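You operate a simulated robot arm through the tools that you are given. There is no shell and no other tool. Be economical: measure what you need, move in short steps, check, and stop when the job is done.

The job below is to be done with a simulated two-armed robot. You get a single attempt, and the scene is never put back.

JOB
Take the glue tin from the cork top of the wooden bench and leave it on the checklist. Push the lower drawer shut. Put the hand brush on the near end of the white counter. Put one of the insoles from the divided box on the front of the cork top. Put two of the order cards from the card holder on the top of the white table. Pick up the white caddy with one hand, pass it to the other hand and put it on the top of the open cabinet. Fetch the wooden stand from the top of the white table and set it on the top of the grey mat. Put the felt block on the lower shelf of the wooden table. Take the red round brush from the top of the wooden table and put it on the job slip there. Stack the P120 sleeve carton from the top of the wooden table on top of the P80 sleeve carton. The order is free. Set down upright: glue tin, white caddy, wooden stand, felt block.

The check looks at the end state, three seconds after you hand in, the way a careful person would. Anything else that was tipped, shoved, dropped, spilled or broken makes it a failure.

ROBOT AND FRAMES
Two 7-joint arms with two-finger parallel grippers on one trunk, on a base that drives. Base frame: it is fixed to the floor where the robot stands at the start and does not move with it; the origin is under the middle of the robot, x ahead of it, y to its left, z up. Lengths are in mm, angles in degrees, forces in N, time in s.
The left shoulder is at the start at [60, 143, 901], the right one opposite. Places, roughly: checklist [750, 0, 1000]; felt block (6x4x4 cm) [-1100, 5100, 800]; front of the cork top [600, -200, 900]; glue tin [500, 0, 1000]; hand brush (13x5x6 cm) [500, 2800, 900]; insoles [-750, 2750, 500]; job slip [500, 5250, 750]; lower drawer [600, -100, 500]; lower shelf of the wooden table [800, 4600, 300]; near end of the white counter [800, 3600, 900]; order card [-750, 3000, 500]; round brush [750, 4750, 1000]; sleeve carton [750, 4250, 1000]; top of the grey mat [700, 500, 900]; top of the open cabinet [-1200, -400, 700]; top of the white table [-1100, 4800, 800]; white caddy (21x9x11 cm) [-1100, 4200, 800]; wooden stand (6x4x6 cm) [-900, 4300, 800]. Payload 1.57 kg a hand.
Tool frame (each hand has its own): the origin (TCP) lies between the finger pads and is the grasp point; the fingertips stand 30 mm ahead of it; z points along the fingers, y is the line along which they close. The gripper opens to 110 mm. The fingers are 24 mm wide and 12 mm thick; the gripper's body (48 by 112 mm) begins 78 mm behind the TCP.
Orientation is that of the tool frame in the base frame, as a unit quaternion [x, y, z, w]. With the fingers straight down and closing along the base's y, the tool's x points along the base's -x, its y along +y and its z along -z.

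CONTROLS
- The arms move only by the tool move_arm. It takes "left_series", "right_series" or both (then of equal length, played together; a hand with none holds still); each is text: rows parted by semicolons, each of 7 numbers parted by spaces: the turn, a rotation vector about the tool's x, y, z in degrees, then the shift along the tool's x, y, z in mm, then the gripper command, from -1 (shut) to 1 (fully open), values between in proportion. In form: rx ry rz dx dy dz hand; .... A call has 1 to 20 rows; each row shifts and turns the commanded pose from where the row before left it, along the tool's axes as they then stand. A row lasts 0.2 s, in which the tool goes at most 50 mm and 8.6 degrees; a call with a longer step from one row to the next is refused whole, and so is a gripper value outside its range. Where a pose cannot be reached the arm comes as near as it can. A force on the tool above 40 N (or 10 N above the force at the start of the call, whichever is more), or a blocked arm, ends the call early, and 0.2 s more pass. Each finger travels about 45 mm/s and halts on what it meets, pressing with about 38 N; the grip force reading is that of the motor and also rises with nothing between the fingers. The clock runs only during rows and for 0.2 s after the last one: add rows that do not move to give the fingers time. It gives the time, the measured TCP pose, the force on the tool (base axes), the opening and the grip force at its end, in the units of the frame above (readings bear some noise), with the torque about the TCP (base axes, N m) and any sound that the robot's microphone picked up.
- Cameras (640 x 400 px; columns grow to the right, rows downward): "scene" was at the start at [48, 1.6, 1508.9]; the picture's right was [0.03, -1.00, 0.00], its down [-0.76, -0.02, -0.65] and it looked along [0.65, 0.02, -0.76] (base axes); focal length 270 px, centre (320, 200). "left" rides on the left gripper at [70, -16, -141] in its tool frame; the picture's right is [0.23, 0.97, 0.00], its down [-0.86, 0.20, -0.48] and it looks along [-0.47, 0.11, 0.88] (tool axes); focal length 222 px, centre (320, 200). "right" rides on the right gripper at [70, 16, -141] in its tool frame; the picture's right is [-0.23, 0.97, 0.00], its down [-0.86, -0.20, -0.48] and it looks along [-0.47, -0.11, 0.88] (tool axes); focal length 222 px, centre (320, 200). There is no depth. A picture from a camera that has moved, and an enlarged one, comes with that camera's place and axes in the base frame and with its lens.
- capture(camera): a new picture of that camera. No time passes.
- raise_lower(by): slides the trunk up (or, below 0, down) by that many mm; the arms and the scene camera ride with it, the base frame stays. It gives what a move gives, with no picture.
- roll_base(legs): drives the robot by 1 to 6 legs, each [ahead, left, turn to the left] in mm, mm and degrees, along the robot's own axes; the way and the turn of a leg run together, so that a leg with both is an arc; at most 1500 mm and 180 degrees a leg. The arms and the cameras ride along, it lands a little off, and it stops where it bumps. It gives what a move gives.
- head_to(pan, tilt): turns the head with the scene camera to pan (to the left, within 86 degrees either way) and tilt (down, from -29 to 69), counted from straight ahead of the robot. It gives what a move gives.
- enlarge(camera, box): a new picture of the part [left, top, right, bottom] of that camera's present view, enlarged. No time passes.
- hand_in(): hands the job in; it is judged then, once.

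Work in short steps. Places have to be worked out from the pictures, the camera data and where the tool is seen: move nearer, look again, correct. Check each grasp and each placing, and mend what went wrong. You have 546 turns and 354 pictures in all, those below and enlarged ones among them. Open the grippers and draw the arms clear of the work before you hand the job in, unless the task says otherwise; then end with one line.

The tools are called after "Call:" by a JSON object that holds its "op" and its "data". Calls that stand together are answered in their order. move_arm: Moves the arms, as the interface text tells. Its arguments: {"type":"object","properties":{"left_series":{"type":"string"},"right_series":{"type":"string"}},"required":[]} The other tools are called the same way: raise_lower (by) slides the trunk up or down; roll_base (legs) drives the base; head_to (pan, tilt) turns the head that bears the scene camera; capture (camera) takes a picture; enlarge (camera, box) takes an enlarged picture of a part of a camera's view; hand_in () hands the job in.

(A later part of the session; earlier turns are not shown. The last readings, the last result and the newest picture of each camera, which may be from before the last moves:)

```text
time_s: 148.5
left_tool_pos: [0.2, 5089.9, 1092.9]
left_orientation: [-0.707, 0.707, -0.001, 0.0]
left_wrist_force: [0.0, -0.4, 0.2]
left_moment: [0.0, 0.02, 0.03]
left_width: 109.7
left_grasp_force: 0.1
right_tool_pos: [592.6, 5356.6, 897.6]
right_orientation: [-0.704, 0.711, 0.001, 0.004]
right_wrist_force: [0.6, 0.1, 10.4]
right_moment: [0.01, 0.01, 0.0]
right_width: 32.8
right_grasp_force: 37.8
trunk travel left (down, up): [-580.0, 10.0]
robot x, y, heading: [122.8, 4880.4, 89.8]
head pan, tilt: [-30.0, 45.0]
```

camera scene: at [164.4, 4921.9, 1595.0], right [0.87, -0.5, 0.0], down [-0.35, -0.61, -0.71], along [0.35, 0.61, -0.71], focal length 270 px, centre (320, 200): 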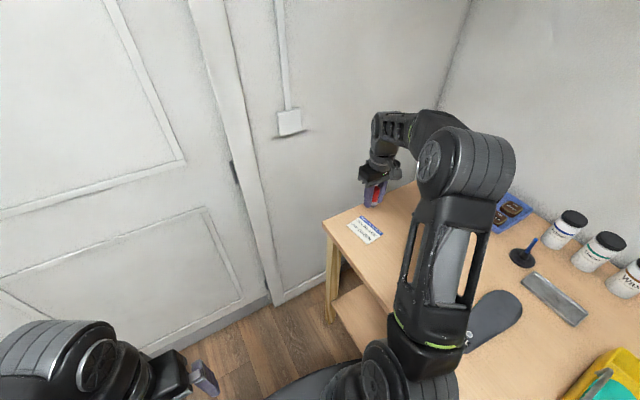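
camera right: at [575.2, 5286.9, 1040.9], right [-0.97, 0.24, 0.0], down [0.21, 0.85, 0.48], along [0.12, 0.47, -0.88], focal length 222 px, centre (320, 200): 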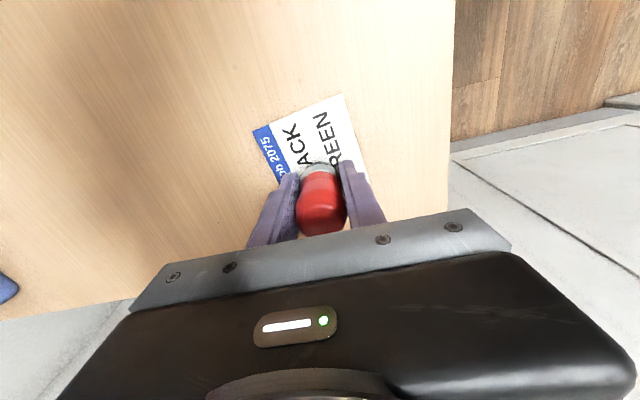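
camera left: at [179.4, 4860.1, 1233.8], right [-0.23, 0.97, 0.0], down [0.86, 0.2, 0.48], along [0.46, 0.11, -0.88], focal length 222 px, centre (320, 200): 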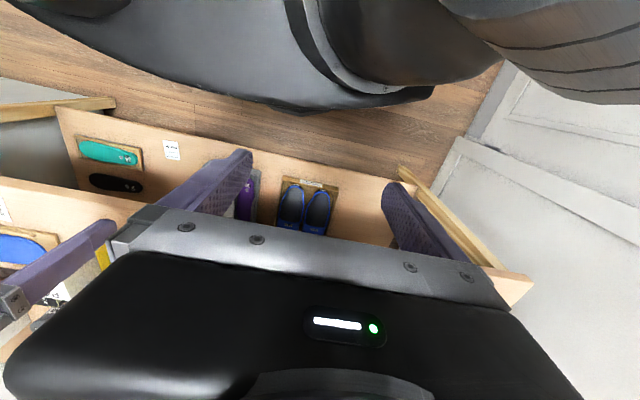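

In contact (10 N). I open slightly and rise.

Call:
{"op": "move_arm", "data": {"right_series": "0 0 0 0 0 -0.7 -1;0 0 0 0 0 0 -0.1;0 0 0 0 0 0 0.1;0 0 0 0 0 0 0.1;0 0 0 0 0 -20 0.1;0 0 0 0 0 -40 0.1;0 0 0 0 0 -45 0.1;0 0 0 0 0 -45 0.1;0 0 0 0 0 0 0.1"}}

Call:
{"op": "capture", "data": {"camera": "right"}}

```text
time_s: 150.5
left_tool_pos: [2.3, 5089.9, 1092.1]
left_orientation: [-0.707, 0.707, 0.0, 0.0]
left_wrist_force: [-0.2, 0.4, 0.2]
left_moment: [0.01, 0.02, 0.03]
left_width: 109.9
left_grasp_force: 0.1
right_tool_pos: [591.2, 5358.1, 1049.0]
right_orientation: [-0.704, 0.711, 0.0, 0.002]
right_wrist_force: [0.1, -0.4, 0.9]
right_moment: [-0.06, 0.01, 0.02]
right_width: 60.4
right_grasp_force: 0.0
trunk travel left (down, up): [-580.0, 10.0]
robot x, y, heading: [122.8, 4881.0, 90.0]
head pan, tilt: [-30.0, 45.0]
```

```text
267 pictures are left
camera right: at [573.6, 5287.1, 1189.7], right [-0.97, 0.24, 0.0], down [0.21, 0.85, 0.48], along [0.12, 0.47, -0.88], focal length 222 px, centre (320, 200)
```

right: 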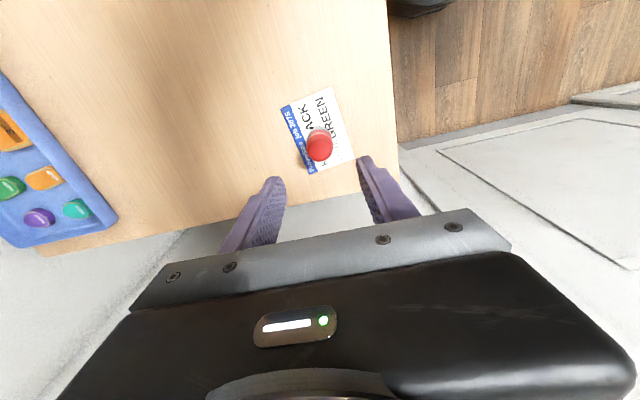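

The brush stands on the slip. I retract, back off, and turn to face the white table (heading 180).

Call:
{"op": "move_arm", "data": {"right_series": "0 0 0 15 45 0 1;0 0 0 15 45 0 1;0 0 0 15 45 0 1;0 0 0 15 45 0 1;0 0 0 15 45 0 1;0 0 0 0 0 0 1"}}

Call:
{"op": "roll_base", "data": {"legs": [[-230, 0, 0], [0, 100, 0], [0, 0, 90]]}}

Call:
{"op": "head_to", "data": {"pan": 0, "tilt": 40}}

Call:
{"op": "capture", "data": {"camera": "scene"}}

```text
time_s: 151.9
left_tool_pos: [2.4, 5089.3, 1092.5]
left_orientation: [0.707, -0.707, 0.001, 0.0]
left_wrist_force: [0.0, 0.2, -0.6]
left_moment: [0.03, 0.02, -0.01]
left_width: 110.1
left_grasp_force: 0.1
right_tool_pos: [369.2, 5284.3, 1047.3]
right_orientation: [-0.703, 0.711, 0.0, 0.002]
right_wrist_force: [-0.3, 0.4, -0.1]
right_moment: [0.01, 0.0, -0.01]
right_width: 110.1
right_grasp_force: 0.0
trunk travel left (down, up): [-580.0, 10.0]
robot x, y, heading: [122.6, 4882.8, 90.1]
head pan, tilt: [-30.0, 45.0]
```

```text
time_s: 158.1
left_tool_pos: [-189.0, 4536.1, 1092.2]
left_orientation: [1.0, -0.012, 0.001, 0.0]
left_wrist_force: [-0.3, 0.7, 0.1]
left_moment: [-0.01, -0.01, -0.02]
left_width: 110.1
left_grasp_force: 0.1
right_tool_pos: [-374.2, 4907.5, 1046.7]
right_orientation: [1.0, -0.017, -0.002, -0.002]
right_wrist_force: [0.1, 0.3, -0.3]
right_moment: [-0.03, -0.03, -0.01]
right_width: 110.0
right_grasp_force: 0.1
trunk travel left (down, up): [-580.0, 10.0]
robot x, y, heading: [20.0, 4653.7, 178.6]
head pan, tilt: [-30.0, 45.0]
```

```text
time_s: 159.1
left_tool_pos: [-188.6, 4536.3, 1092.4]
left_orientation: [1.0, -0.012, 0.001, -0.001]
left_wrist_force: [-0.8, -0.3, 0.0]
left_moment: [0.01, -0.01, 0.0]
left_width: 109.8
left_grasp_force: 0.0
right_tool_pos: [-374.3, 4909.0, 1046.6]
right_orientation: [1.0, -0.017, -0.002, -0.002]
right_wrist_force: [-0.3, 0.6, -0.7]
right_moment: [-0.02, -0.03, 0.02]
right_width: 110.1
right_grasp_force: 0.1
trunk travel left (down, up): [-580.0, 10.0]
robot x, y, heading: [19.5, 4653.8, 178.3]
head pan, tilt: [0.0, 40.0]
```

```text
266 pictures are left
camera scene: at [-32.7, 4653.8, 1602.3], right [0.03, 1.0, 0.0], down [0.64, -0.02, -0.77], along [-0.77, 0.02, -0.64], focal length 270 px, centre (320, 200)
```

scene: 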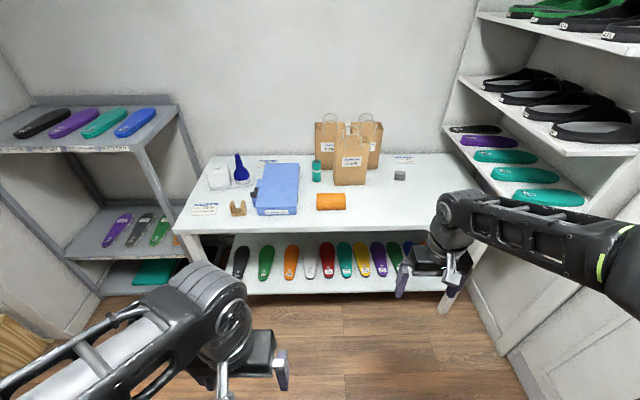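

I see the white table: wooden stand left front, caddy left back, grey felt block at right. Zooming in.

Call:
{"op": "enlarge", "data": {"camera": "scene", "box": [180, 140, 320, 230]}}

Call:
{"op": "enlarge", "data": {"camera": "scene", "box": [300, 110, 460, 220]}}

```text
4.44 times, centred on (250, 185) of scene
camera zoom: at [-32.7, 4653.8, 1602.3], right [0.03, 1.0, 0.0], down [0.64, -0.02, -0.77], along [-0.77, 0.02, -0.64], focal length 1202 px, centre (631, 267)
```

zoom: 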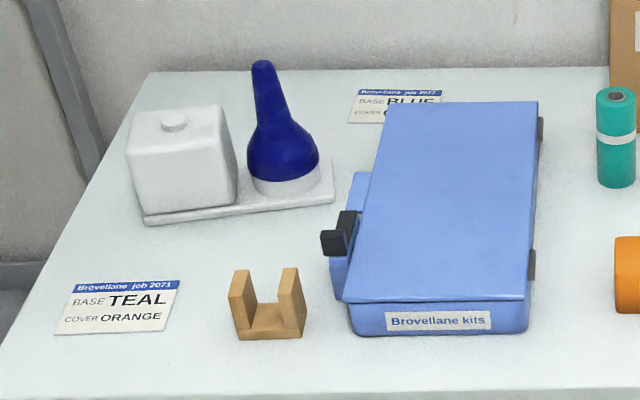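

```text
3.64 times, centred on (380, 165) of scene
camera zoom: at [-32.7, 4653.8, 1602.3], right [0.03, 1.0, 0.0], down [0.64, -0.02, -0.77], along [-0.77, 0.02, -0.64], focal length 983 px, centre (102, 327)
```

zoom: 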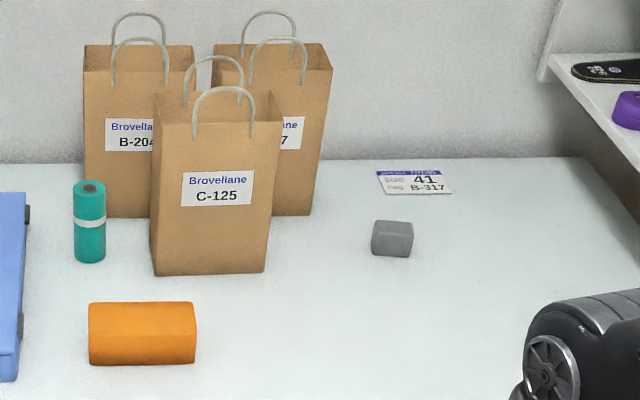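

Felt block ≈(−1130, 5088), stand ≈(−892, 4329), caddy around (−1100, 4250), table ≈800 high. For the felt block, near the far wall's shoe rack, I approach with heading 135° to use the left arm.

Call:
{"op": "roll_base", "data": {"legs": [[300, -150, 0], [130, 0, 0], [0, 0, -43]]}}

Call:
{"op": "head_to", "data": {"pan": 15, "tilt": 45}}

Call:
{"op": "capture", "data": {"camera": "scene"}}

Call:
{"op": "capture", "data": {"camera": "left"}}

```text
time_s: 164.1
left_tool_pos: [-634.7, 4867.3, 1091.9]
left_orientation: [0.928, -0.372, 0.0, 0.001]
left_wrist_force: [-0.1, 0.0, -0.8]
left_moment: [-0.01, 0.03, -0.01]
left_width: 110.4
left_grasp_force: 0.1
right_tool_pos: [-521.8, 5267.8, 1045.3]
right_orientation: [0.926, -0.378, -0.001, -0.003]
right_wrist_force: [-0.9, 0.7, -0.6]
right_moment: [-0.01, 0.0, -0.02]
right_width: 110.2
right_grasp_force: 0.0
trunk travel left (down, up): [-580.0, 10.0]
robot x, y, heading: [-399.6, 4812.4, 136.2]
head pan, tilt: [0.0, 40.0]
```

```text
time_s: 164.9
left_tool_pos: [-635.4, 4868.6, 1092.7]
left_orientation: [0.928, -0.373, 0.001, 0.0]
left_wrist_force: [0.0, 0.3, -0.2]
left_moment: [0.0, 0.01, 0.0]
left_width: 110.1
left_grasp_force: 0.0
right_tool_pos: [-522.4, 5268.3, 1047.6]
right_orientation: [0.926, -0.377, -0.001, -0.002]
right_wrist_force: [-0.2, -0.4, -0.5]
right_moment: [0.0, -0.01, 0.01]
right_width: 110.2
right_grasp_force: 0.1
trunk travel left (down, up): [-580.0, 10.0]
robot x, y, heading: [-402.6, 4812.2, 136.1]
head pan, tilt: [15.0, 45.0]
```

```text
263 pictures are left
camera scene: at [-450.7, 4830.7, 1595.1], right [0.48, 0.88, 0.0], down [0.62, -0.34, -0.71], along [-0.62, 0.34, -0.71], focal length 270 px, centre (320, 200)
```

scene: 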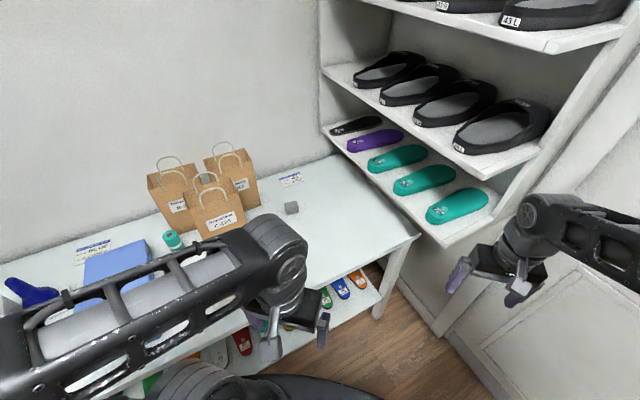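

```text
262 pictures are left
camera left: at [-574.2, 4831.3, 1233.8], right [-0.51, -0.86, 0.0], down [-0.76, 0.45, 0.48], along [-0.41, 0.24, -0.88], focal length 222 px, centre (320, 200)
```

left: 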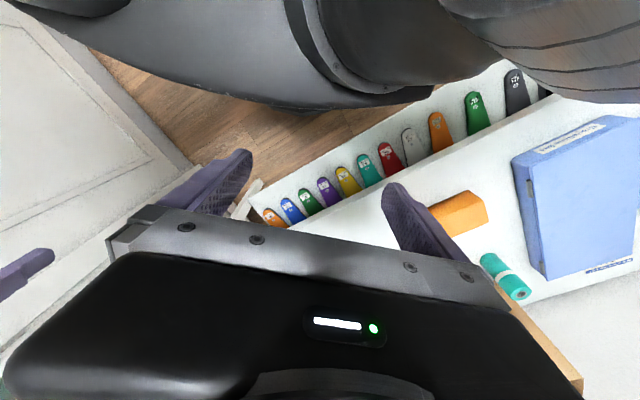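

Stereo puts the felt block near (−1137, 5080) with the table at ≈794. I drive 80 mm closer and bring the left hand toward it, high.

Call:
{"op": "roll_base", "data": {"legs": [[80, 0, 0]]}}

Call:
{"op": "move_arm", "data": {"left_series": "0 0 0 -42 18 0 1;0 0 0 -42 18 0 1;0 0 0 -42 18 0 1;0 0 0 -42 18 0 1;0 0 0 -42 18 0 1;0 0 0 -42 18 0 1;0 0 0 -42 18 0 1;0 0 0 -42 18 0 1;0 0 0 0 0 0 1"}}

Call:
{"op": "capture", "data": {"camera": "left"}}

Call:
{"op": "capture", "data": {"camera": "scene"}}

```text
time_s: 165.9
left_tool_pos: [-692.5, 4924.5, 1091.7]
left_orientation: [0.928, -0.373, 0.001, 0.001]
left_wrist_force: [0.0, 0.0, 0.6]
left_moment: [-0.03, -0.03, 0.0]
left_width: 110.3
left_grasp_force: 0.1
right_tool_pos: [-578.6, 5324.8, 1045.6]
right_orientation: [0.926, -0.379, 0.0, -0.002]
right_wrist_force: [-0.5, 0.0, 0.1]
right_moment: [-0.02, -0.04, 0.0]
right_width: 110.4
right_grasp_force: 0.1
trunk travel left (down, up): [-580.0, 10.0]
robot x, y, heading: [-460.7, 4870.9, 136.3]
head pan, tilt: [15.0, 45.0]
```

```text
time_s: 167.9
left_tool_pos: [-1035.1, 5054.6, 1092.1]
left_orientation: [0.928, -0.372, 0.001, 0.0]
left_wrist_force: [0.9, 0.5, 1.4]
left_moment: [-0.01, 0.01, -0.01]
left_width: 110.0
left_grasp_force: 0.0
right_tool_pos: [-578.6, 5323.0, 1046.4]
right_orientation: [0.926, -0.378, -0.001, -0.002]
right_wrist_force: [-0.7, 0.1, 0.8]
right_moment: [-0.01, 0.02, 0.0]
right_width: 109.8
right_grasp_force: 0.0
trunk travel left (down, up): [-580.0, 10.0]
robot x, y, heading: [-455.4, 4865.8, 136.0]
head pan, tilt: [15.0, 45.0]
```

```text
261 pictures are left
camera left: at [-974.5, 5017.6, 1234.2], right [-0.51, -0.86, 0.0], down [-0.76, 0.45, 0.48], along [-0.41, 0.24, -0.88], focal length 222 px, centre (320, 200)
```

left: 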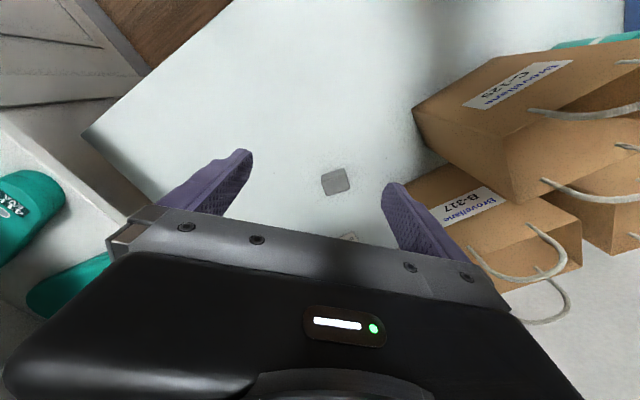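

```text
260 pictures are left
camera scene: at [-506.8, 4884.7, 1595.1], right [0.48, 0.88, 0.0], down [0.62, -0.34, -0.71], along [-0.62, 0.34, -0.71], focal length 270 px, centre (320, 200)
```

scene: 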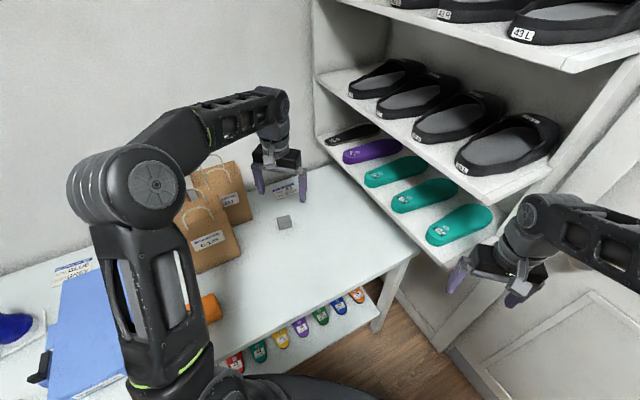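

The block sits at (−1140, 5078), its edges about 35° from my present finger line. I shift over it, turn −35°, and go lower.

Call:
{"op": "move_arm", "data": {"left_series": "0 0 0 -31 19 0 1;0 0 0 -31 19 0 1;0 0 0 -30 18 0 1;0 0 -7 0 0 0 1;0 0 -7 0 0 0 1;0 0 -7 0 0 0 1;0 0 -7 0 0 0 1;0 0 -7 0 0 0 1;0 0 0 0 0 45 1;0 0 0 0 0 45 1;0 0 0 0 0 40 1;0 0 0 0 0 0 1"}}

Call:
{"op": "capture", "data": {"camera": "left"}}

```text
time_s: 170.5
left_tool_pos: [-1093.8, 5066.1, 963.6]
left_orientation: [0.997, -0.078, 0.001, 0.0]
left_wrist_force: [0.2, -0.3, 0.0]
left_moment: [0.01, -0.02, -0.01]
left_width: 110.0
left_grasp_force: 0.1
left hand out of reach, approached as far as the arm can: row 2, 3
right_tool_pos: [-579.1, 5323.3, 1047.4]
right_orientation: [0.926, -0.378, 0.0, -0.003]
right_wrist_force: [0.4, 0.2, 1.2]
right_moment: [0.0, 0.02, -0.01]
right_width: 109.9
right_grasp_force: 0.1
trunk travel left (down, up): [-580.0, 10.0]
robot x, y, heading: [-459.6, 4867.0, 136.3]
head pan, tilt: [15.0, 45.0]
```

```text
259 pictures are left
camera left: at [-1022.0, 5069.7, 1103.4], right [0.08, -1.0, 0.0], down [-0.88, -0.07, 0.48], along [-0.48, -0.04, -0.88], focal length 222 px, centre (320, 200)
```

left: 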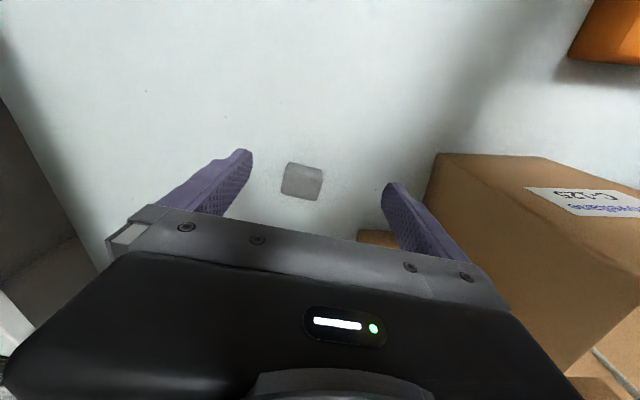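

The block needs −50/+17 mm more; reach improves lower down, so I combine the shift with descent.

Call:
{"op": "move_arm", "data": {"left_series": "0 0 0 0 0 40 1;0 0 0 -13 -2 25 1;0 0 0 -13 -2 20 1;0 0 0 -13 -3 15 1;0 0 0 -13 -2 10 1;0 0 0 0 0 0 1"}}

Call:
{"op": "capture", "data": {"camera": "left"}}

```text
time_s: 171.9
left_tool_pos: [-1143.4, 5082.9, 850.7]
left_orientation: [0.997, -0.077, 0.001, 0.001]
left_wrist_force: [0.1, 0.0, -0.3]
left_moment: [-0.01, 0.01, 0.02]
left_width: 110.1
left_grasp_force: 0.0
right_tool_pos: [-577.8, 5322.7, 1047.9]
right_orientation: [0.926, -0.379, -0.001, -0.002]
right_wrist_force: [-0.2, -0.5, 0.4]
right_moment: [-0.02, -0.02, 0.01]
right_width: 110.1
right_grasp_force: 0.0
trunk travel left (down, up): [-580.0, 10.0]
robot x, y, heading: [-457.3, 4865.4, 136.0]
head pan, tilt: [15.0, 45.0]
```

```text
258 pictures are left
camera left: at [-1071.8, 5086.9, 993.2], right [0.07, -1.0, 0.0], down [-0.88, -0.06, 0.48], along [-0.48, -0.04, -0.88], focal length 222 px, centre (320, 200)
```

left: 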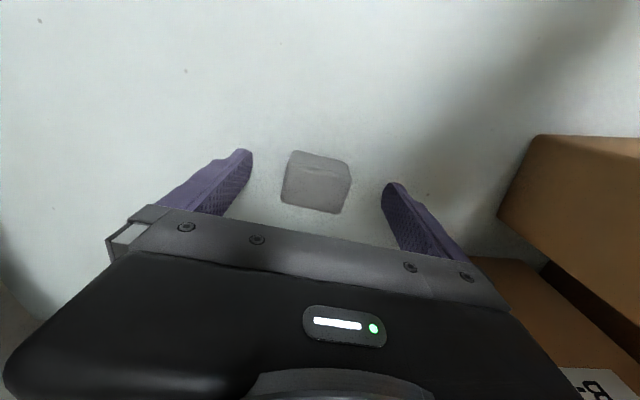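

Centred. I lower to z≈816 and close on the block.

Call:
{"op": "move_arm", "data": {"left_series": "0 0 0 -4 0 20 1;0 0 0 0 0 14 1;0 0 0 0 0 0 -1;0 0 0 0 0 0 -1;0 0 0 0 0 0 -1;0 0 0 0 0 0 -1;0 0 0 0 0 0 -1;0 0 0 0 0 0 -1"}}

Call:
{"op": "capture", "data": {"camera": "left"}}

```text
time_s: 172.5
left_tool_pos: [-1150.1, 5083.3, 830.4]
left_orientation: [0.997, -0.076, -0.004, 0.0]
left_wrist_force: [9.0, -5.9, 28.1]
left_moment: [-1.06, -0.54, 0.08]
left_width: 98.6
left_grasp_force: 4.2
right_tool_pos: [-577.4, 5322.3, 1048.1]
right_orientation: [0.926, -0.377, -0.002, -0.002]
right_wrist_force: [-0.7, 0.4, 0.4]
right_moment: [-0.03, -0.03, 0.01]
right_width: 109.7
right_grasp_force: 0.1
trunk travel left (down, up): [-580.0, 10.0]
robot x, y, heading: [-456.6, 4867.3, 136.2]
head pan, tilt: [15.0, 45.0]
stopped in row 3 (left hand): the force on the tool passed its limit (the readings are from after the stop); the commanded pose is now the measured one
```

```text
257 pictures are left
camera left: at [-1077.9, 5087.8, 970.9], right [0.08, -1.0, 0.0], down [-0.87, -0.07, 0.49], along [-0.48, -0.04, -0.87], focal length 222 px, centre (320, 200)
```

left: 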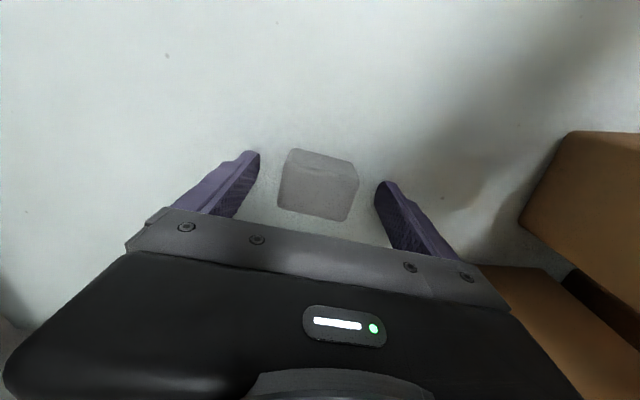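

Fingertips touched the table, so it is at z≈800. I raise 4 mm and close.

Call:
{"op": "move_arm", "data": {"left_series": "0 0 0 0 0 -4 0.8;0 0 0 0 0 0 -1;0 0 0 0 0 0 -1;0 0 0 0 0 0 -1;0 0 0 0 0 0 -1;0 0 0 0 0 0 -1;0 0 0 0 0 0 -1"}}

Call:
{"op": "move_arm", "data": {"left_series": "0 0 0 10 0 -40 -1;0 0 0 10 0 -40 -1;0 0 0 10 0 -40 -1;0 0 0 10 0 -40 -1;0 0 0 0 0 0 -1"}}

Call:
{"op": "capture", "data": {"camera": "left"}}

```text
time_s: 174.1
left_tool_pos: [-1148.8, 5084.8, 829.9]
left_orientation: [0.997, -0.076, -0.002, -0.001]
left_wrist_force: [-1.0, -4.7, 10.3]
left_moment: [-0.33, -0.06, -0.09]
left_width: 51.1
left_grasp_force: 38.6
right_tool_pos: [-576.8, 5323.0, 1046.3]
right_orientation: [0.926, -0.378, -0.002, -0.002]
right_wrist_force: [-0.2, -0.5, 0.1]
right_moment: [-0.02, 0.03, -0.01]
right_width: 110.1
right_grasp_force: 0.1
trunk travel left (down, up): [-580.0, 10.0]
robot x, y, heading: [-458.5, 4866.6, 136.0]
head pan, tilt: [15.0, 45.0]
```

```text
time_s: 175.3
left_tool_pos: [-1108.7, 5078.7, 991.5]
left_orientation: [0.997, -0.076, -0.003, 0.0]
left_wrist_force: [0.3, -0.1, 0.4]
left_moment: [0.02, -0.04, 0.0]
left_width: 51.0
left_grasp_force: 37.9
right_tool_pos: [-580.0, 5321.8, 1046.4]
right_orientation: [0.926, -0.379, -0.001, -0.002]
right_wrist_force: [-0.1, -0.1, -0.1]
right_moment: [0.02, 0.02, 0.0]
right_width: 110.0
right_grasp_force: 0.1
trunk travel left (down, up): [-580.0, 10.0]
robot x, y, heading: [-458.8, 4866.8, 136.0]
head pan, tilt: [15.0, 45.0]
```

```text
256 pictures are left
camera left: at [-1036.0, 5082.7, 1132.5], right [0.08, -1.0, 0.0], down [-0.87, -0.07, 0.48], along [-0.48, -0.04, -0.88], focal length 222 px, centre (320, 200)
```

left: 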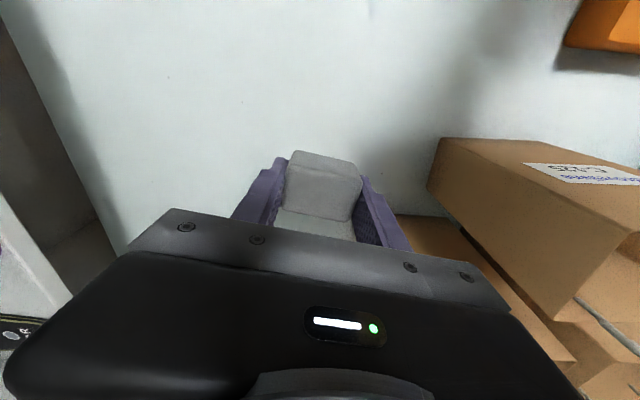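

The felt block is held (51 mm). I draw both hands in and turn the left hand back to the neutral yaw.

Call:
{"op": "move_arm", "data": {"left_series": "0 0 0 44 13 0 -1;0 0 0 44 13 0 -1;0 0 0 44 13 0 -1;0 0 0 44 13 0 -1;0 0 0 44 13 0 -1;0 0 0 44 13 0 -1;0 0 0 44 13 0 -1;0 0 0 40 13 0 -1;0 0 7 20 10 0 -1;0 0 7 0 0 0 -1;0 0 7 0 0 0 -1;0 0 7 0 0 0 -1;0 0 7 0 0 0 -1;0 0 0 0 0 0 -1", "right_series": "0 0 0 30 0 0 1;0 0 0 30 0 0 1;0 0 0 25 0 0 1;0 0 0 0 0 0 1;0 0 0 0 0 0 1;0 0 0 0 0 0 1;0 0 0 0 0 0 1;0 0 0 0 0 0 1;0 0 0 0 0 0 1;0 0 0 0 0 0 1;0 0 0 0 0 0 1;0 0 0 0 0 0 1;0 0 0 0 0 0 1;0 0 0 0 0 0 1"}}

Call:
{"op": "capture", "data": {"camera": "scene"}}

```text
time_s: 178.3
left_tool_pos: [-790.5, 4938.5, 1005.4]
left_orientation: [0.928, -0.374, -0.003, 0.0]
left_wrist_force: [0.5, 0.8, -0.5]
left_moment: [0.0, 0.0, 0.0]
left_width: 51.0
left_grasp_force: 38.2
left hand out of reach, approached as far as the arm can: row 8, 9
right_tool_pos: [-518.4, 5264.1, 1048.2]
right_orientation: [0.926, -0.377, -0.001, -0.002]
right_wrist_force: [0.3, 0.6, -0.2]
right_moment: [-0.02, -0.01, 0.02]
right_width: 110.1
right_grasp_force: 0.0
trunk travel left (down, up): [-580.0, 10.0]
robot x, y, heading: [-457.8, 4868.9, 136.1]
head pan, tilt: [15.0, 45.0]
```

```text
255 pictures are left
camera scene: at [-507.6, 4885.2, 1595.0], right [0.48, 0.88, 0.0], down [0.62, -0.34, -0.71], along [-0.62, 0.34, -0.71], focal length 270 px, centre (320, 200)
```

scene: 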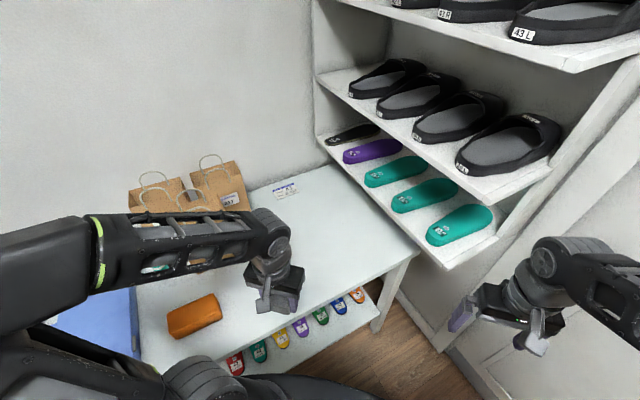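

Now I back away from the white table, turn to face the wooden table, and drive to about (40, 4290).

Call:
{"op": "roll_base", "data": {"legs": [[-450, 0, 0], [0, 0, -136]]}}

Call:
{"op": "head_to", "data": {"pan": 0, "tilt": 55}}

```text
time_s: 186.8
left_tool_pos: [158.9, 4720.8, 1005.6]
left_orientation: [0.024, 1.0, 0.001, 0.003]
left_wrist_force: [0.2, 0.0, -1.2]
left_moment: [0.02, 0.01, 0.01]
left_width: 51.0
left_grasp_force: 38.2
right_tool_pos: [170.1, 4297.1, 1047.8]
right_orientation: [0.027, 1.0, -0.002, 0.001]
right_wrist_force: [-0.3, -0.2, -0.4]
right_moment: [0.01, 0.0, -0.01]
right_width: 110.1
right_grasp_force: 0.1
trunk travel left (down, up): [-580.0, 10.0]
robot x, y, heading: [-135.6, 4557.0, -2.8]
head pan, tilt: [15.0, 45.0]
```

```text
time_s: 187.5
left_tool_pos: [158.9, 4721.4, 1006.3]
left_orientation: [0.024, 1.0, 0.001, 0.003]
left_wrist_force: [-1.0, 0.4, -0.3]
left_moment: [-0.02, 0.0, 0.02]
left_width: 51.1
left_grasp_force: 38.0
right_tool_pos: [169.5, 4297.9, 1048.1]
right_orientation: [0.027, 1.0, -0.002, 0.001]
right_wrist_force: [0.5, -0.9, 0.4]
right_moment: [-0.02, 0.01, -0.01]
right_width: 110.3
right_grasp_force: 0.0
trunk travel left (down, up): [-580.0, 10.0]
robot x, y, heading: [-137.2, 4558.4, -2.7]
head pan, tilt: [0.0, 55.0]
```

I square up, move to (40, 4280) and lower the trunk in two steps.

Call:
{"op": "roll_base", "data": {"legs": [[0, 0, 2.7], [170, -278, 0]]}}

Call:
{"op": "raise_lower", "data": {"by": -400}}

Call:
{"op": "capture", "data": {"camera": "scene"}}

```text
time_s: 190.1
left_tool_pos: [322.9, 4452.3, 1005.9]
left_orientation: [0.0, 1.0, 0.002, 0.002]
left_wrist_force: [-0.1, 0.1, -0.1]
left_moment: [0.04, 0.04, 0.04]
left_width: 51.1
left_grasp_force: 38.1
right_tool_pos: [352.4, 4030.0, 1046.4]
right_orientation: [0.006, 1.0, -0.002, 0.002]
right_wrist_force: [1.2, -0.2, 0.5]
right_moment: [0.03, 0.01, 0.01]
right_width: 110.5
right_grasp_force: 0.1
trunk travel left (down, up): [-580.0, 10.0]
robot x, y, heading: [35.2, 4273.6, 0.0]
head pan, tilt: [0.0, 55.0]
```

```text
time_s: 194.0
left_tool_pos: [321.3, 4452.1, 605.5]
left_orientation: [0.0, 1.0, 0.001, 0.004]
left_wrist_force: [-0.2, 0.0, -0.2]
left_moment: [0.0, -0.01, 0.05]
left_width: 51.1
left_grasp_force: 37.8
right_tool_pos: [352.1, 4029.4, 647.6]
right_orientation: [0.005, 1.0, -0.002, 0.001]
right_wrist_force: [0.0, -0.5, -0.3]
right_moment: [0.0, -0.03, 0.0]
right_width: 109.9
right_grasp_force: 0.0
trunk travel left (down, up): [-180.0, 410.0]
robot x, y, heading: [31.5, 4275.2, -0.0]
head pan, tilt: [0.0, 55.0]
```

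```text
254 pictures are left
camera scene: at [77.0, 4274.5, 1181.7], right [0.0, -1.0, 0.0], down [-0.82, 0.0, -0.57], along [0.57, 0.0, -0.82], focal length 270 px, centre (320, 200)
```

scene: 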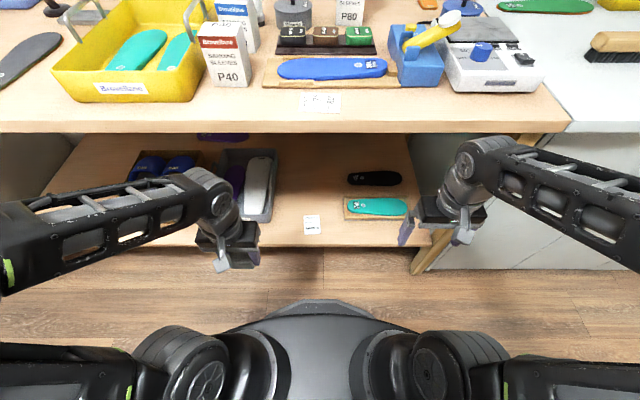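

The free gap on the shelf (z≈300) is around (620, 4385), between the grey box and the slip. I lower the left hand in front of the table first.

Call:
{"op": "move_arm", "data": {"left_series": "0 0 0 0 -14 45 -1;0 0 0 0 -14 45 -1;0 0 0 0 -14 45 -1;0 0 0 0 -14 45 -1;0 0 0 0 -12 35 -1;0 0 0 0 0 0 -1"}}

Call:
{"op": "capture", "data": {"camera": "left"}}

Call:
{"op": "capture", "data": {"camera": "scene"}}

```text
time_s: 195.4
left_tool_pos: [339.8, 4380.2, 392.9]
left_orientation: [0.0, 1.0, 0.001, 0.003]
left_wrist_force: [-0.2, -0.7, 0.9]
left_moment: [0.0, -0.01, -0.03]
left_width: 51.0
left_grasp_force: 38.0
left hand out of reach, approached as far as the arm can: row 1, 2
right_tool_pos: [351.3, 4030.0, 647.6]
right_orientation: [0.005, 1.0, -0.002, 0.001]
right_wrist_force: [-0.2, -0.1, -0.6]
right_moment: [-0.04, -0.01, 0.0]
right_width: 110.0
right_grasp_force: 0.1
trunk travel left (down, up): [-180.0, 410.0]
robot x, y, heading: [37.9, 4273.0, 0.1]
head pan, tilt: [0.0, 55.0]
```

```text
253 pictures are left
camera left: at [269.5, 4363.7, 534.3], right [-0.23, 0.97, 0.0], down [0.85, 0.2, 0.48], along [0.47, 0.11, -0.88], focal length 222 px, centre (320, 200)
```

left: 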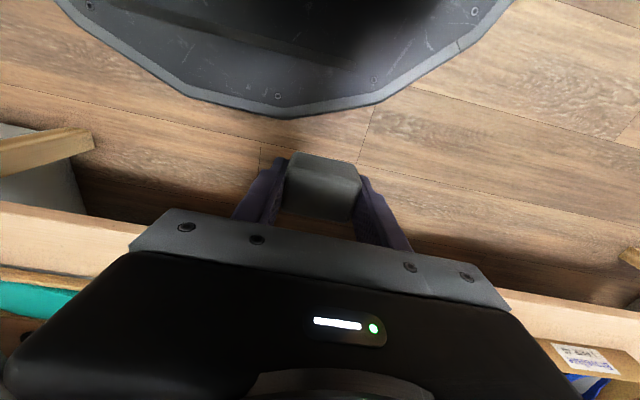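

```text
252 pictures are left
camera scene: at [77.2, 4274.3, 1181.6], right [0.0, -1.0, 0.0], down [-0.82, 0.0, -0.57], along [0.57, 0.0, -0.82], focal length 270 px, centre (320, 200)
```

scene: 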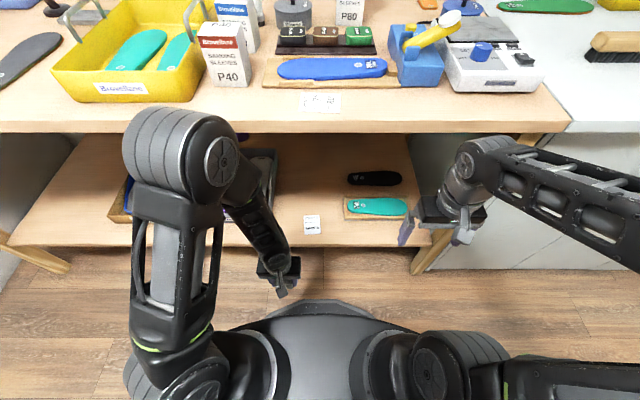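

The raised left elbow sits close to the table's front edge. I back the base 80 mm so the arm can go in straighter, then extend in steps.

Call:
{"op": "roll_base", "data": {"legs": [[-85, 0, 0]]}}

Call:
{"op": "move_arm", "data": {"left_series": "0 0 0 -40 0 0 -1;0 0 0 -40 0 0 -1;0 0 0 -40 0 0 -1;0 0 0 0 0 0 -1"}}

Call:
{"op": "capture", "data": {"camera": "scene"}}

```text
time_s: 196.4
left_tool_pos: [256.4, 4381.8, 393.9]
left_orientation: [-0.001, 1.0, 0.002, 0.003]
left_wrist_force: [0.2, -0.7, -0.1]
left_moment: [-0.02, 0.0, 0.03]
left_width: 51.0
left_grasp_force: 38.1
right_tool_pos: [268.9, 4031.0, 647.8]
right_orientation: [0.004, 1.0, -0.002, 0.001]
right_wrist_force: [0.7, -0.1, -0.7]
right_moment: [0.0, 0.0, 0.04]
right_width: 109.9
right_grasp_force: 0.0
trunk travel left (down, up): [-180.0, 410.0]
robot x, y, heading: [-54.2, 4276.3, 0.3]
head pan, tilt: [0.0, 55.0]
```

```text
time_s: 197.4
left_tool_pos: [378.6, 4383.8, 392.8]
left_orientation: [0.0, 1.0, 0.001, 0.002]
left_wrist_force: [-0.6, -0.3, 0.4]
left_moment: [-0.01, -0.03, 0.03]
left_width: 50.8
left_grasp_force: 37.7
right_tool_pos: [267.6, 4031.3, 647.5]
right_orientation: [0.004, 1.0, -0.002, 0.002]
right_wrist_force: [-0.4, 0.4, -0.1]
right_moment: [0.01, 0.01, -0.03]
right_width: 109.9
right_grasp_force: 0.0
trunk travel left (down, up): [-180.0, 410.0]
robot x, y, heading: [-50.1, 4272.9, -0.0]
head pan, tilt: [0.0, 55.0]
```

```text
251 pictures are left
camera scene: at [-6.8, 4274.4, 1181.6], right [0.0, -1.0, 0.0], down [-0.82, 0.0, -0.57], along [0.57, 0.0, -0.82], focal length 270 px, centre (320, 200)
```

scene: 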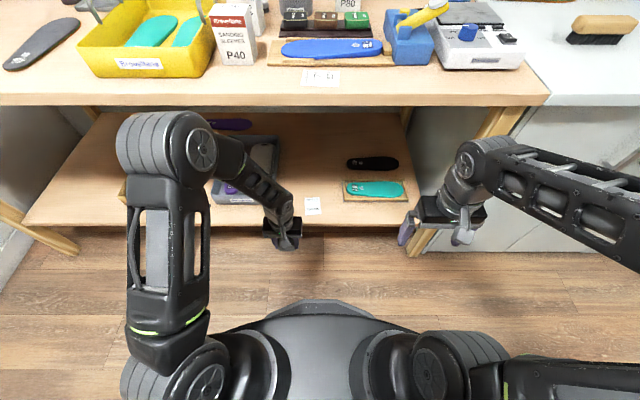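

The elbow stays near x≈330 and will drop as the arm extends. I continue forward.

Call:
{"op": "move_arm", "data": {"left_series": "0 0 0 -40 0 0 -1;0 0 0 -40 0 0 -1;0 0 0 -40 0 0 -1;0 0 0 0 0 0 -1"}}

Call:
{"op": "capture", "data": {"camera": "scene"}}

Call:
{"op": "capture", "data": {"camera": "left"}}

```text
time_s: 198.4
left_tool_pos: [496.8, 4383.6, 394.7]
left_orientation: [-0.001, 1.0, 0.0, 0.003]
left_wrist_force: [-0.9, 0.5, -0.6]
left_moment: [-0.02, -0.04, 0.0]
left_width: 51.0
left_grasp_force: 38.3
right_tool_pos: [268.3, 4030.8, 647.0]
right_orientation: [0.004, 1.0, -0.002, 0.002]
right_wrist_force: [0.5, -1.4, 0.1]
right_moment: [-0.03, -0.01, -0.02]
right_width: 110.0
right_grasp_force: 0.1
trunk travel left (down, up): [-180.0, 410.0]
robot x, y, heading: [-48.7, 4274.1, 0.2]
head pan, tilt: [0.0, 55.0]
```

```text
250 pictures are left
camera scene: at [-6.7, 4274.4, 1181.6], right [0.0, -1.0, 0.0], down [-0.82, 0.0, -0.57], along [0.57, 0.0, -0.82], focal length 270 px, centre (320, 200)
```

scene: 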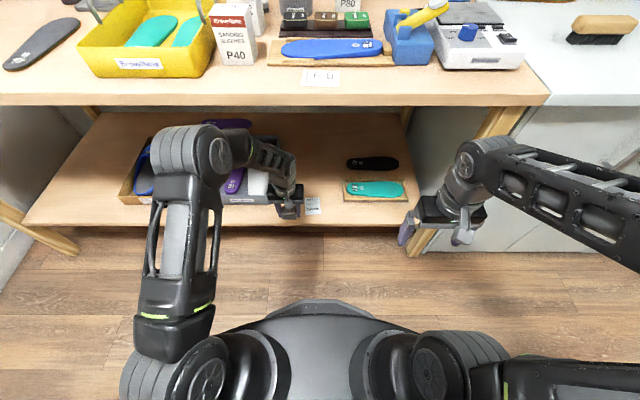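

```text
249 pictures are left
camera left: at [426.5, 4365.3, 535.9], right [-0.23, 0.97, 0.0], down [0.85, 0.2, 0.48], along [0.47, 0.11, -0.88], focal length 222 px, centre (320, 200)
```

left: 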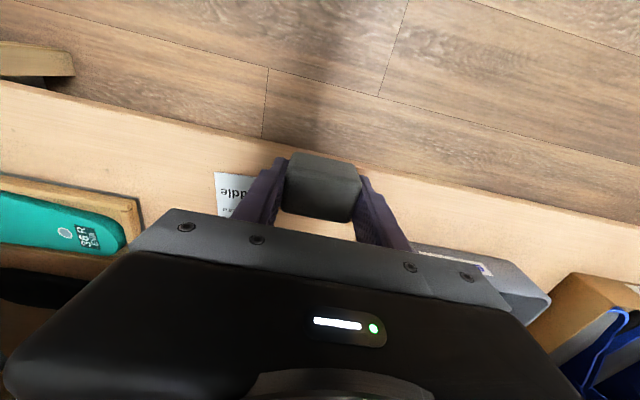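

I go forward to x≈600 and shift 10 mm left to stay clear of the slip.

Call:
{"op": "move_arm", "data": {"left_series": "0 0 0 -35 4 0 -1;0 0 0 -35 4 0 -1;0 0 0 -32 3 0 -1;0 0 0 0 0 0 -1"}}

Call:
{"op": "capture", "data": {"camera": "left"}}

Call:
{"op": "capture", "data": {"camera": "scene"}}

```text
time_s: 199.4
left_tool_pos: [598.2, 4392.6, 396.2]
left_orientation: [-0.001, 1.0, 0.0, 0.002]
left_wrist_force: [0.0, 0.8, -1.0]
left_moment: [-0.01, 0.0, 0.01]
left_width: 50.7
left_grasp_force: 38.4
right_tool_pos: [268.7, 4030.0, 647.4]
right_orientation: [0.005, 1.0, -0.002, 0.002]
right_wrist_force: [-0.5, 0.4, -0.1]
right_moment: [-0.03, 0.0, 0.0]
right_width: 110.1
right_grasp_force: 0.0
trunk travel left (down, up): [-180.0, 410.0]
robot x, y, heading: [-49.2, 4276.8, 0.3]
head pan, tilt: [0.0, 55.0]
```

```text
248 pictures are left
camera left: at [527.6, 4376.0, 537.1], right [-0.23, 0.97, 0.0], down [0.85, 0.2, 0.48], along [0.47, 0.11, -0.88], focal length 222 px, centre (320, 200)
```

left: 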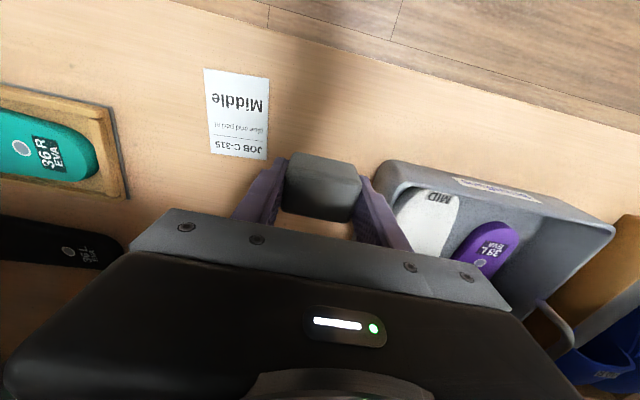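

```text
247 pictures are left
camera scene: at [-6.7, 4274.4, 1181.6], right [0.0, -1.0, 0.0], down [-0.82, 0.0, -0.57], along [0.57, 0.0, -0.82], focal length 270 px, centre (320, 200)
```

scene: 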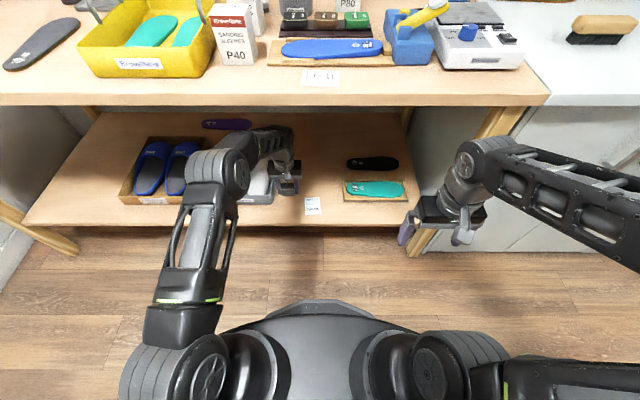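

The grey box's rim is at y≈4440 and the slip's edge at 4333; I recentre to y≈4382 and lower.

Call:
{"op": "move_arm", "data": {"left_series": "0 0 0 0 -11 0 -1;0 0 0 0 0 30 -1;0 0 0 0 0 25 -1;0 0 0 0 0 0 -1"}}

Call:
{"op": "move_arm", "data": {"left_series": "0 0 0 0 0 3 -1;0 0 0 0 0 2 -1;0 0 0 0 0 0 -1"}}

Call:
{"op": "capture", "data": {"camera": "left"}}

```text
time_s: 200.4
left_tool_pos: [596.5, 4383.9, 339.4]
left_orientation: [0.0, 1.0, 0.001, 0.004]
left_wrist_force: [-0.1, 0.5, -0.2]
left_moment: [0.01, 0.01, 0.01]
left_width: 51.1
left_grasp_force: 37.8
right_tool_pos: [269.5, 4029.9, 647.0]
right_orientation: [0.004, 1.0, -0.002, 0.002]
right_wrist_force: [-0.4, 0.5, 0.4]
right_moment: [-0.01, -0.04, 0.03]
right_width: 110.0
right_grasp_force: 0.0
trunk travel left (down, up): [-180.0, 410.0]
robot x, y, heading: [-49.4, 4272.7, -0.1]
head pan, tilt: [0.0, 55.0]
```

```text
time_s: 201.2
left_tool_pos: [598.5, 4382.1, 334.0]
left_orientation: [-0.001, 1.0, 0.001, 0.002]
left_wrist_force: [0.6, 0.6, -0.2]
left_moment: [0.0, 0.01, -0.01]
left_width: 51.1
left_grasp_force: 37.8
right_tool_pos: [268.5, 4030.8, 647.6]
right_orientation: [0.005, 1.0, -0.002, 0.001]
right_wrist_force: [0.2, 0.5, 0.1]
right_moment: [0.02, -0.01, 0.0]
right_width: 110.1
right_grasp_force: 0.1
trunk travel left (down, up): [-180.0, 410.0]
robot x, y, heading: [-46.7, 4275.5, 0.3]
head pan, tilt: [0.0, 55.0]
```

```text
246 pictures are left
camera left: at [527.2, 4365.0, 475.8], right [-0.23, 0.97, 0.0], down [0.85, 0.2, 0.48], along [0.47, 0.11, -0.88], focal length 222 px, centre (320, 200)
```

left: 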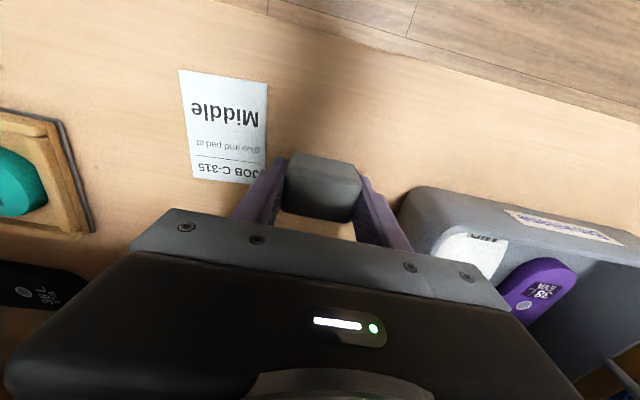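

No contact yet; I step down until the load shows.

Call:
{"op": "move_arm", "data": {"left_series": "0 0 0 0 0 2 -1;0 0 0 0 0 2 -1;0 0 0 0 0 0 -1"}}

Call:
{"op": "move_arm", "data": {"left_series": "0 0 0 0 0 1.5 -1;0 0 0 0 0 1.5 -1;0 0 0 0 0 0 -1"}}

```text
time_s: 202.0
left_tool_pos: [597.4, 4382.0, 330.7]
left_orientation: [-0.001, 1.0, 0.001, 0.002]
left_wrist_force: [-0.1, 0.4, -0.8]
left_moment: [0.0, 0.01, -0.01]
left_width: 50.9
left_grasp_force: 37.9
right_tool_pos: [268.6, 4030.1, 647.3]
right_orientation: [0.005, 1.0, -0.002, 0.002]
right_wrist_force: [-0.6, 0.7, 0.9]
right_moment: [-0.01, 0.01, 0.0]
right_width: 109.8
right_grasp_force: 0.1
trunk travel left (down, up): [-180.0, 410.0]
robot x, y, heading: [-49.0, 4274.4, 0.1]
head pan, tilt: [0.0, 55.0]
```

```text
time_s: 202.8
left_tool_pos: [598.6, 4381.9, 329.7]
left_orientation: [-0.002, 1.0, 0.0, 0.004]
left_wrist_force: [-8.5, 2.3, 20.6]
left_moment: [-0.55, 0.48, -0.29]
left_width: 50.4
left_grasp_force: 38.1
right_tool_pos: [269.0, 4029.6, 647.9]
right_orientation: [0.004, 1.0, -0.002, 0.003]
right_wrist_force: [1.0, 0.7, -0.2]
right_moment: [0.01, 0.03, 0.03]
right_width: 109.8
right_grasp_force: 0.1
trunk travel left (down, up): [-180.0, 410.0]
robot x, y, heading: [-51.9, 4272.9, 0.1]
head pan, tilt: [0.0, 55.0]
```

Contact. I ease up 1.5 mm, open to about 68 mm, lift clear, then withdraw along −x.

Call:
{"op": "move_arm", "data": {"left_series": "0 0 0 0 0 -1.5 -1;0 0 0 0 0 0 0;0 0 0 0 0 0 0.22;0 0 0 0 0 0 0.22;0 0 0 0 0 -20 0.22;0 0 0 0 0 -30 0.22;0 0 0 0 0 -25 0.22;0 0 0 0 0 0 0.22"}}

Call:
{"op": "capture", "data": {"camera": "left"}}

```text
time_s: 204.6
left_tool_pos: [598.8, 4382.1, 405.4]
left_orientation: [0.0, 1.0, 0.0, 0.003]
left_wrist_force: [0.8, -0.3, -0.2]
left_moment: [0.0, 0.02, 0.01]
left_width: 67.1
left_grasp_force: 0.0
right_tool_pos: [267.9, 4031.8, 647.3]
right_orientation: [0.004, 1.0, -0.002, 0.002]
right_wrist_force: [0.5, -0.4, -0.6]
right_moment: [0.01, 0.03, 0.01]
right_width: 110.0
right_grasp_force: 0.1
trunk travel left (down, up): [-180.0, 410.0]
robot x, y, heading: [-49.9, 4275.8, -0.1]
head pan, tilt: [0.0, 55.0]
```

```text
245 pictures are left
camera left: at [527.5, 4365.2, 545.8], right [-0.23, 0.97, 0.0], down [0.85, 0.2, 0.48], along [0.47, 0.11, -0.88], focal length 222 px, centre (320, 200)
```

left: 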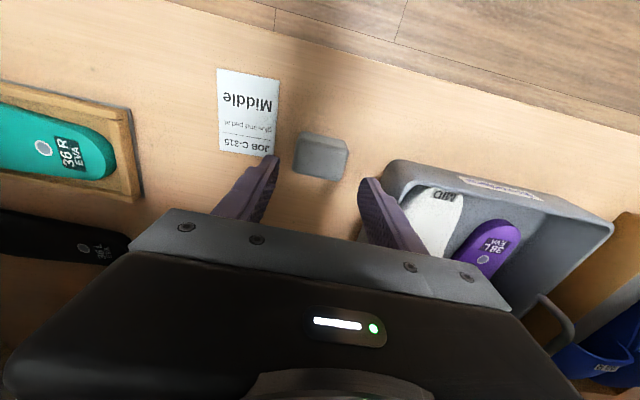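

The felt block stands on the shelf. I withdraw the arm, back off and raise the trunk.

Call:
{"op": "move_arm", "data": {"left_series": "0 0 0 40 0 0 0.3;0 0 0 40 0 0 0.3;0 0 0 40 0 0 0.3;0 0 0 40 0 0 0.3;0 0 0 40 0 0 0.3;0 0 0 40 0 0 0.3;0 0 0 40 0 0 0.3;0 0 0 0 0 0 0.3"}}

Call:
{"op": "roll_base", "data": {"legs": [[-150, 0, 0]]}}

Call:
{"op": "raise_lower", "data": {"by": 400}}

Call:
{"op": "capture", "data": {"camera": "scene"}}

```text
time_s: 206.4
left_tool_pos: [316.9, 4382.4, 405.4]
left_orientation: [-0.001, 1.0, 0.001, 0.002]
left_wrist_force: [-0.3, -0.1, -0.8]
left_moment: [0.01, -0.02, 0.03]
left_width: 71.5
left_grasp_force: 0.0
right_tool_pos: [268.7, 4030.2, 646.7]
right_orientation: [0.005, 1.0, -0.001, 0.002]
right_wrist_force: [0.5, -1.1, 0.4]
right_moment: [0.0, 0.01, 0.0]
right_width: 109.9
right_grasp_force: 0.1
trunk travel left (down, up): [-180.0, 410.0]
robot x, y, heading: [-49.2, 4274.1, 0.4]
head pan, tilt: [0.0, 55.0]
```

```text
time_s: 207.8
left_tool_pos: [169.5, 4382.2, 403.2]
left_orientation: [-0.001, 1.0, 0.001, 0.002]
left_wrist_force: [0.0, 0.7, -0.1]
left_moment: [-0.01, 0.01, -0.03]
left_width: 71.5
left_grasp_force: 0.0
right_tool_pos: [121.3, 4031.3, 647.9]
right_orientation: [0.003, 1.0, -0.002, 0.002]
right_wrist_force: [0.2, -0.1, -0.4]
right_moment: [0.02, 0.0, 0.02]
right_width: 110.0
right_grasp_force: 0.0
trunk travel left (down, up): [-180.0, 410.0]
robot x, y, heading: [-199.5, 4274.7, 0.3]
head pan, tilt: [0.0, 55.0]
```

```text
time_s: 211.6
left_tool_pos: [168.3, 4382.2, 803.5]
left_orientation: [-0.001, 1.0, 0.001, 0.002]
left_wrist_force: [-0.1, 0.0, -0.3]
left_moment: [-0.02, 0.01, 0.03]
left_width: 71.4
left_grasp_force: 0.1
right_tool_pos: [121.0, 4031.7, 1048.2]
right_orientation: [0.004, 1.0, -0.002, 0.002]
right_wrist_force: [0.3, -0.1, 0.6]
right_moment: [0.03, 0.0, -0.01]
right_width: 109.8
right_grasp_force: 0.1
trunk travel left (down, up): [-580.0, 10.0]
robot x, y, heading: [-196.4, 4277.6, 0.1]
head pan, tilt: [0.0, 55.0]
```

```text
244 pictures are left
camera scene: at [-154.5, 4274.0, 1581.6], right [0.0, -1.0, 0.0], down [-0.82, 0.0, -0.57], along [0.57, 0.0, -0.82], focal length 270 px, centre (320, 200)
```

scene: 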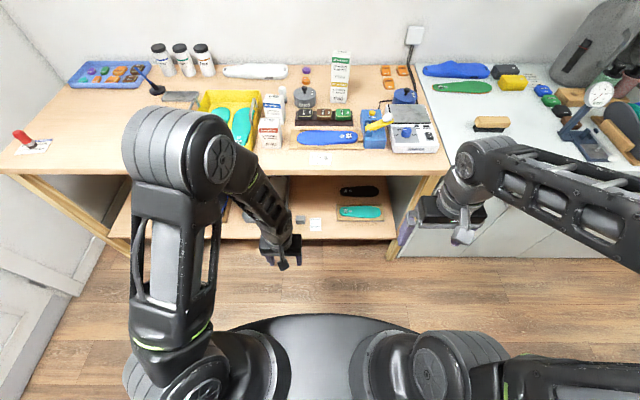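

All placements look right. I raise the left hand, then turn around and go to view the card holder and divided box near (−750, 2850).

Call:
{"op": "move_arm", "data": {"left_series": "0 0 0 -20 15 -45 1;0 0 0 -20 15 -45 1;0 0 0 -20 15 -45 1;0 0 0 -20 15 -45 1;0 0 0 -20 15 -45 1;0 0 0 0 0 -30 1;0 0 0 0 0 0 1"}}

Call:
{"op": "roll_base", "data": {"legs": [[170, 0, 0], [0, -1200, 0], [0, 0, 180]]}}

Call:
{"op": "head_to", "data": {"pan": 15, "tilt": 45}}

Call:
{"op": "capture", "data": {"camera": "scene"}}

```text
refused: row 1 steps farther than a row can; nothing moved
```

```text
time_s: 226.1
left_tool_pos: [-374.5, 2964.9, 804.2]
left_orientation: [0.999, 0.032, -0.003, 0.001]
left_wrist_force: [-0.4, 0.1, 0.3]
left_moment: [-0.01, 0.03, 0.03]
left_width: 71.4
left_grasp_force: 0.1
right_tool_pos: [-349.6, 3320.0, 1047.6]
right_orientation: [1.0, 0.027, -0.002, -0.002]
right_wrist_force: [-0.4, 0.4, -0.5]
right_moment: [0.01, 0.03, -0.02]
right_width: 109.8
right_grasp_force: 0.0
trunk travel left (down, up): [-580.0, 10.0]
robot x, y, heading: [-16.3, 3093.2, -176.0]
head pan, tilt: [0.0, 55.0]
```

```text
time_s: 226.9
left_tool_pos: [-374.5, 2965.7, 805.0]
left_orientation: [0.999, 0.032, -0.003, 0.001]
left_wrist_force: [0.1, 1.1, 0.6]
left_moment: [-0.03, -0.02, 0.01]
left_width: 71.6
left_grasp_force: 0.1
right_tool_pos: [-349.1, 3320.0, 1046.8]
right_orientation: [1.0, 0.027, -0.003, -0.002]
right_wrist_force: [-0.6, 0.1, 1.1]
right_moment: [0.0, -0.02, 0.0]
right_width: 109.8
right_grasp_force: 0.2
trunk travel left (down, up): [-580.0, 10.0]
robot x, y, heading: [-15.6, 3096.3, -176.3]
head pan, tilt: [15.0, 45.0]
```

```text
243 pictures are left
camera scene: at [-63.1, 3071.4, 1595.0], right [-0.32, 0.95, 0.0], down [0.67, 0.23, -0.71], along [-0.67, -0.23, -0.71], focal length 270 px, centre (320, 200)
```

scene: 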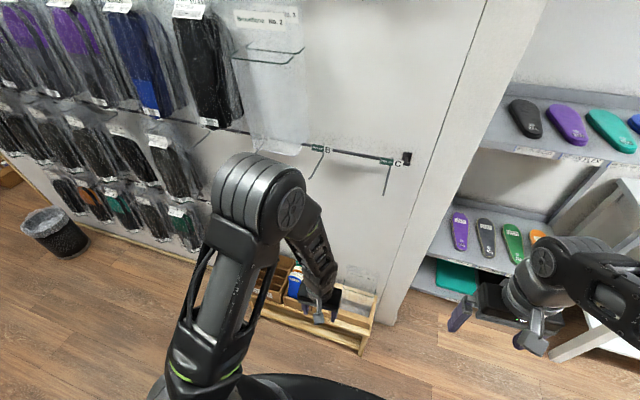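

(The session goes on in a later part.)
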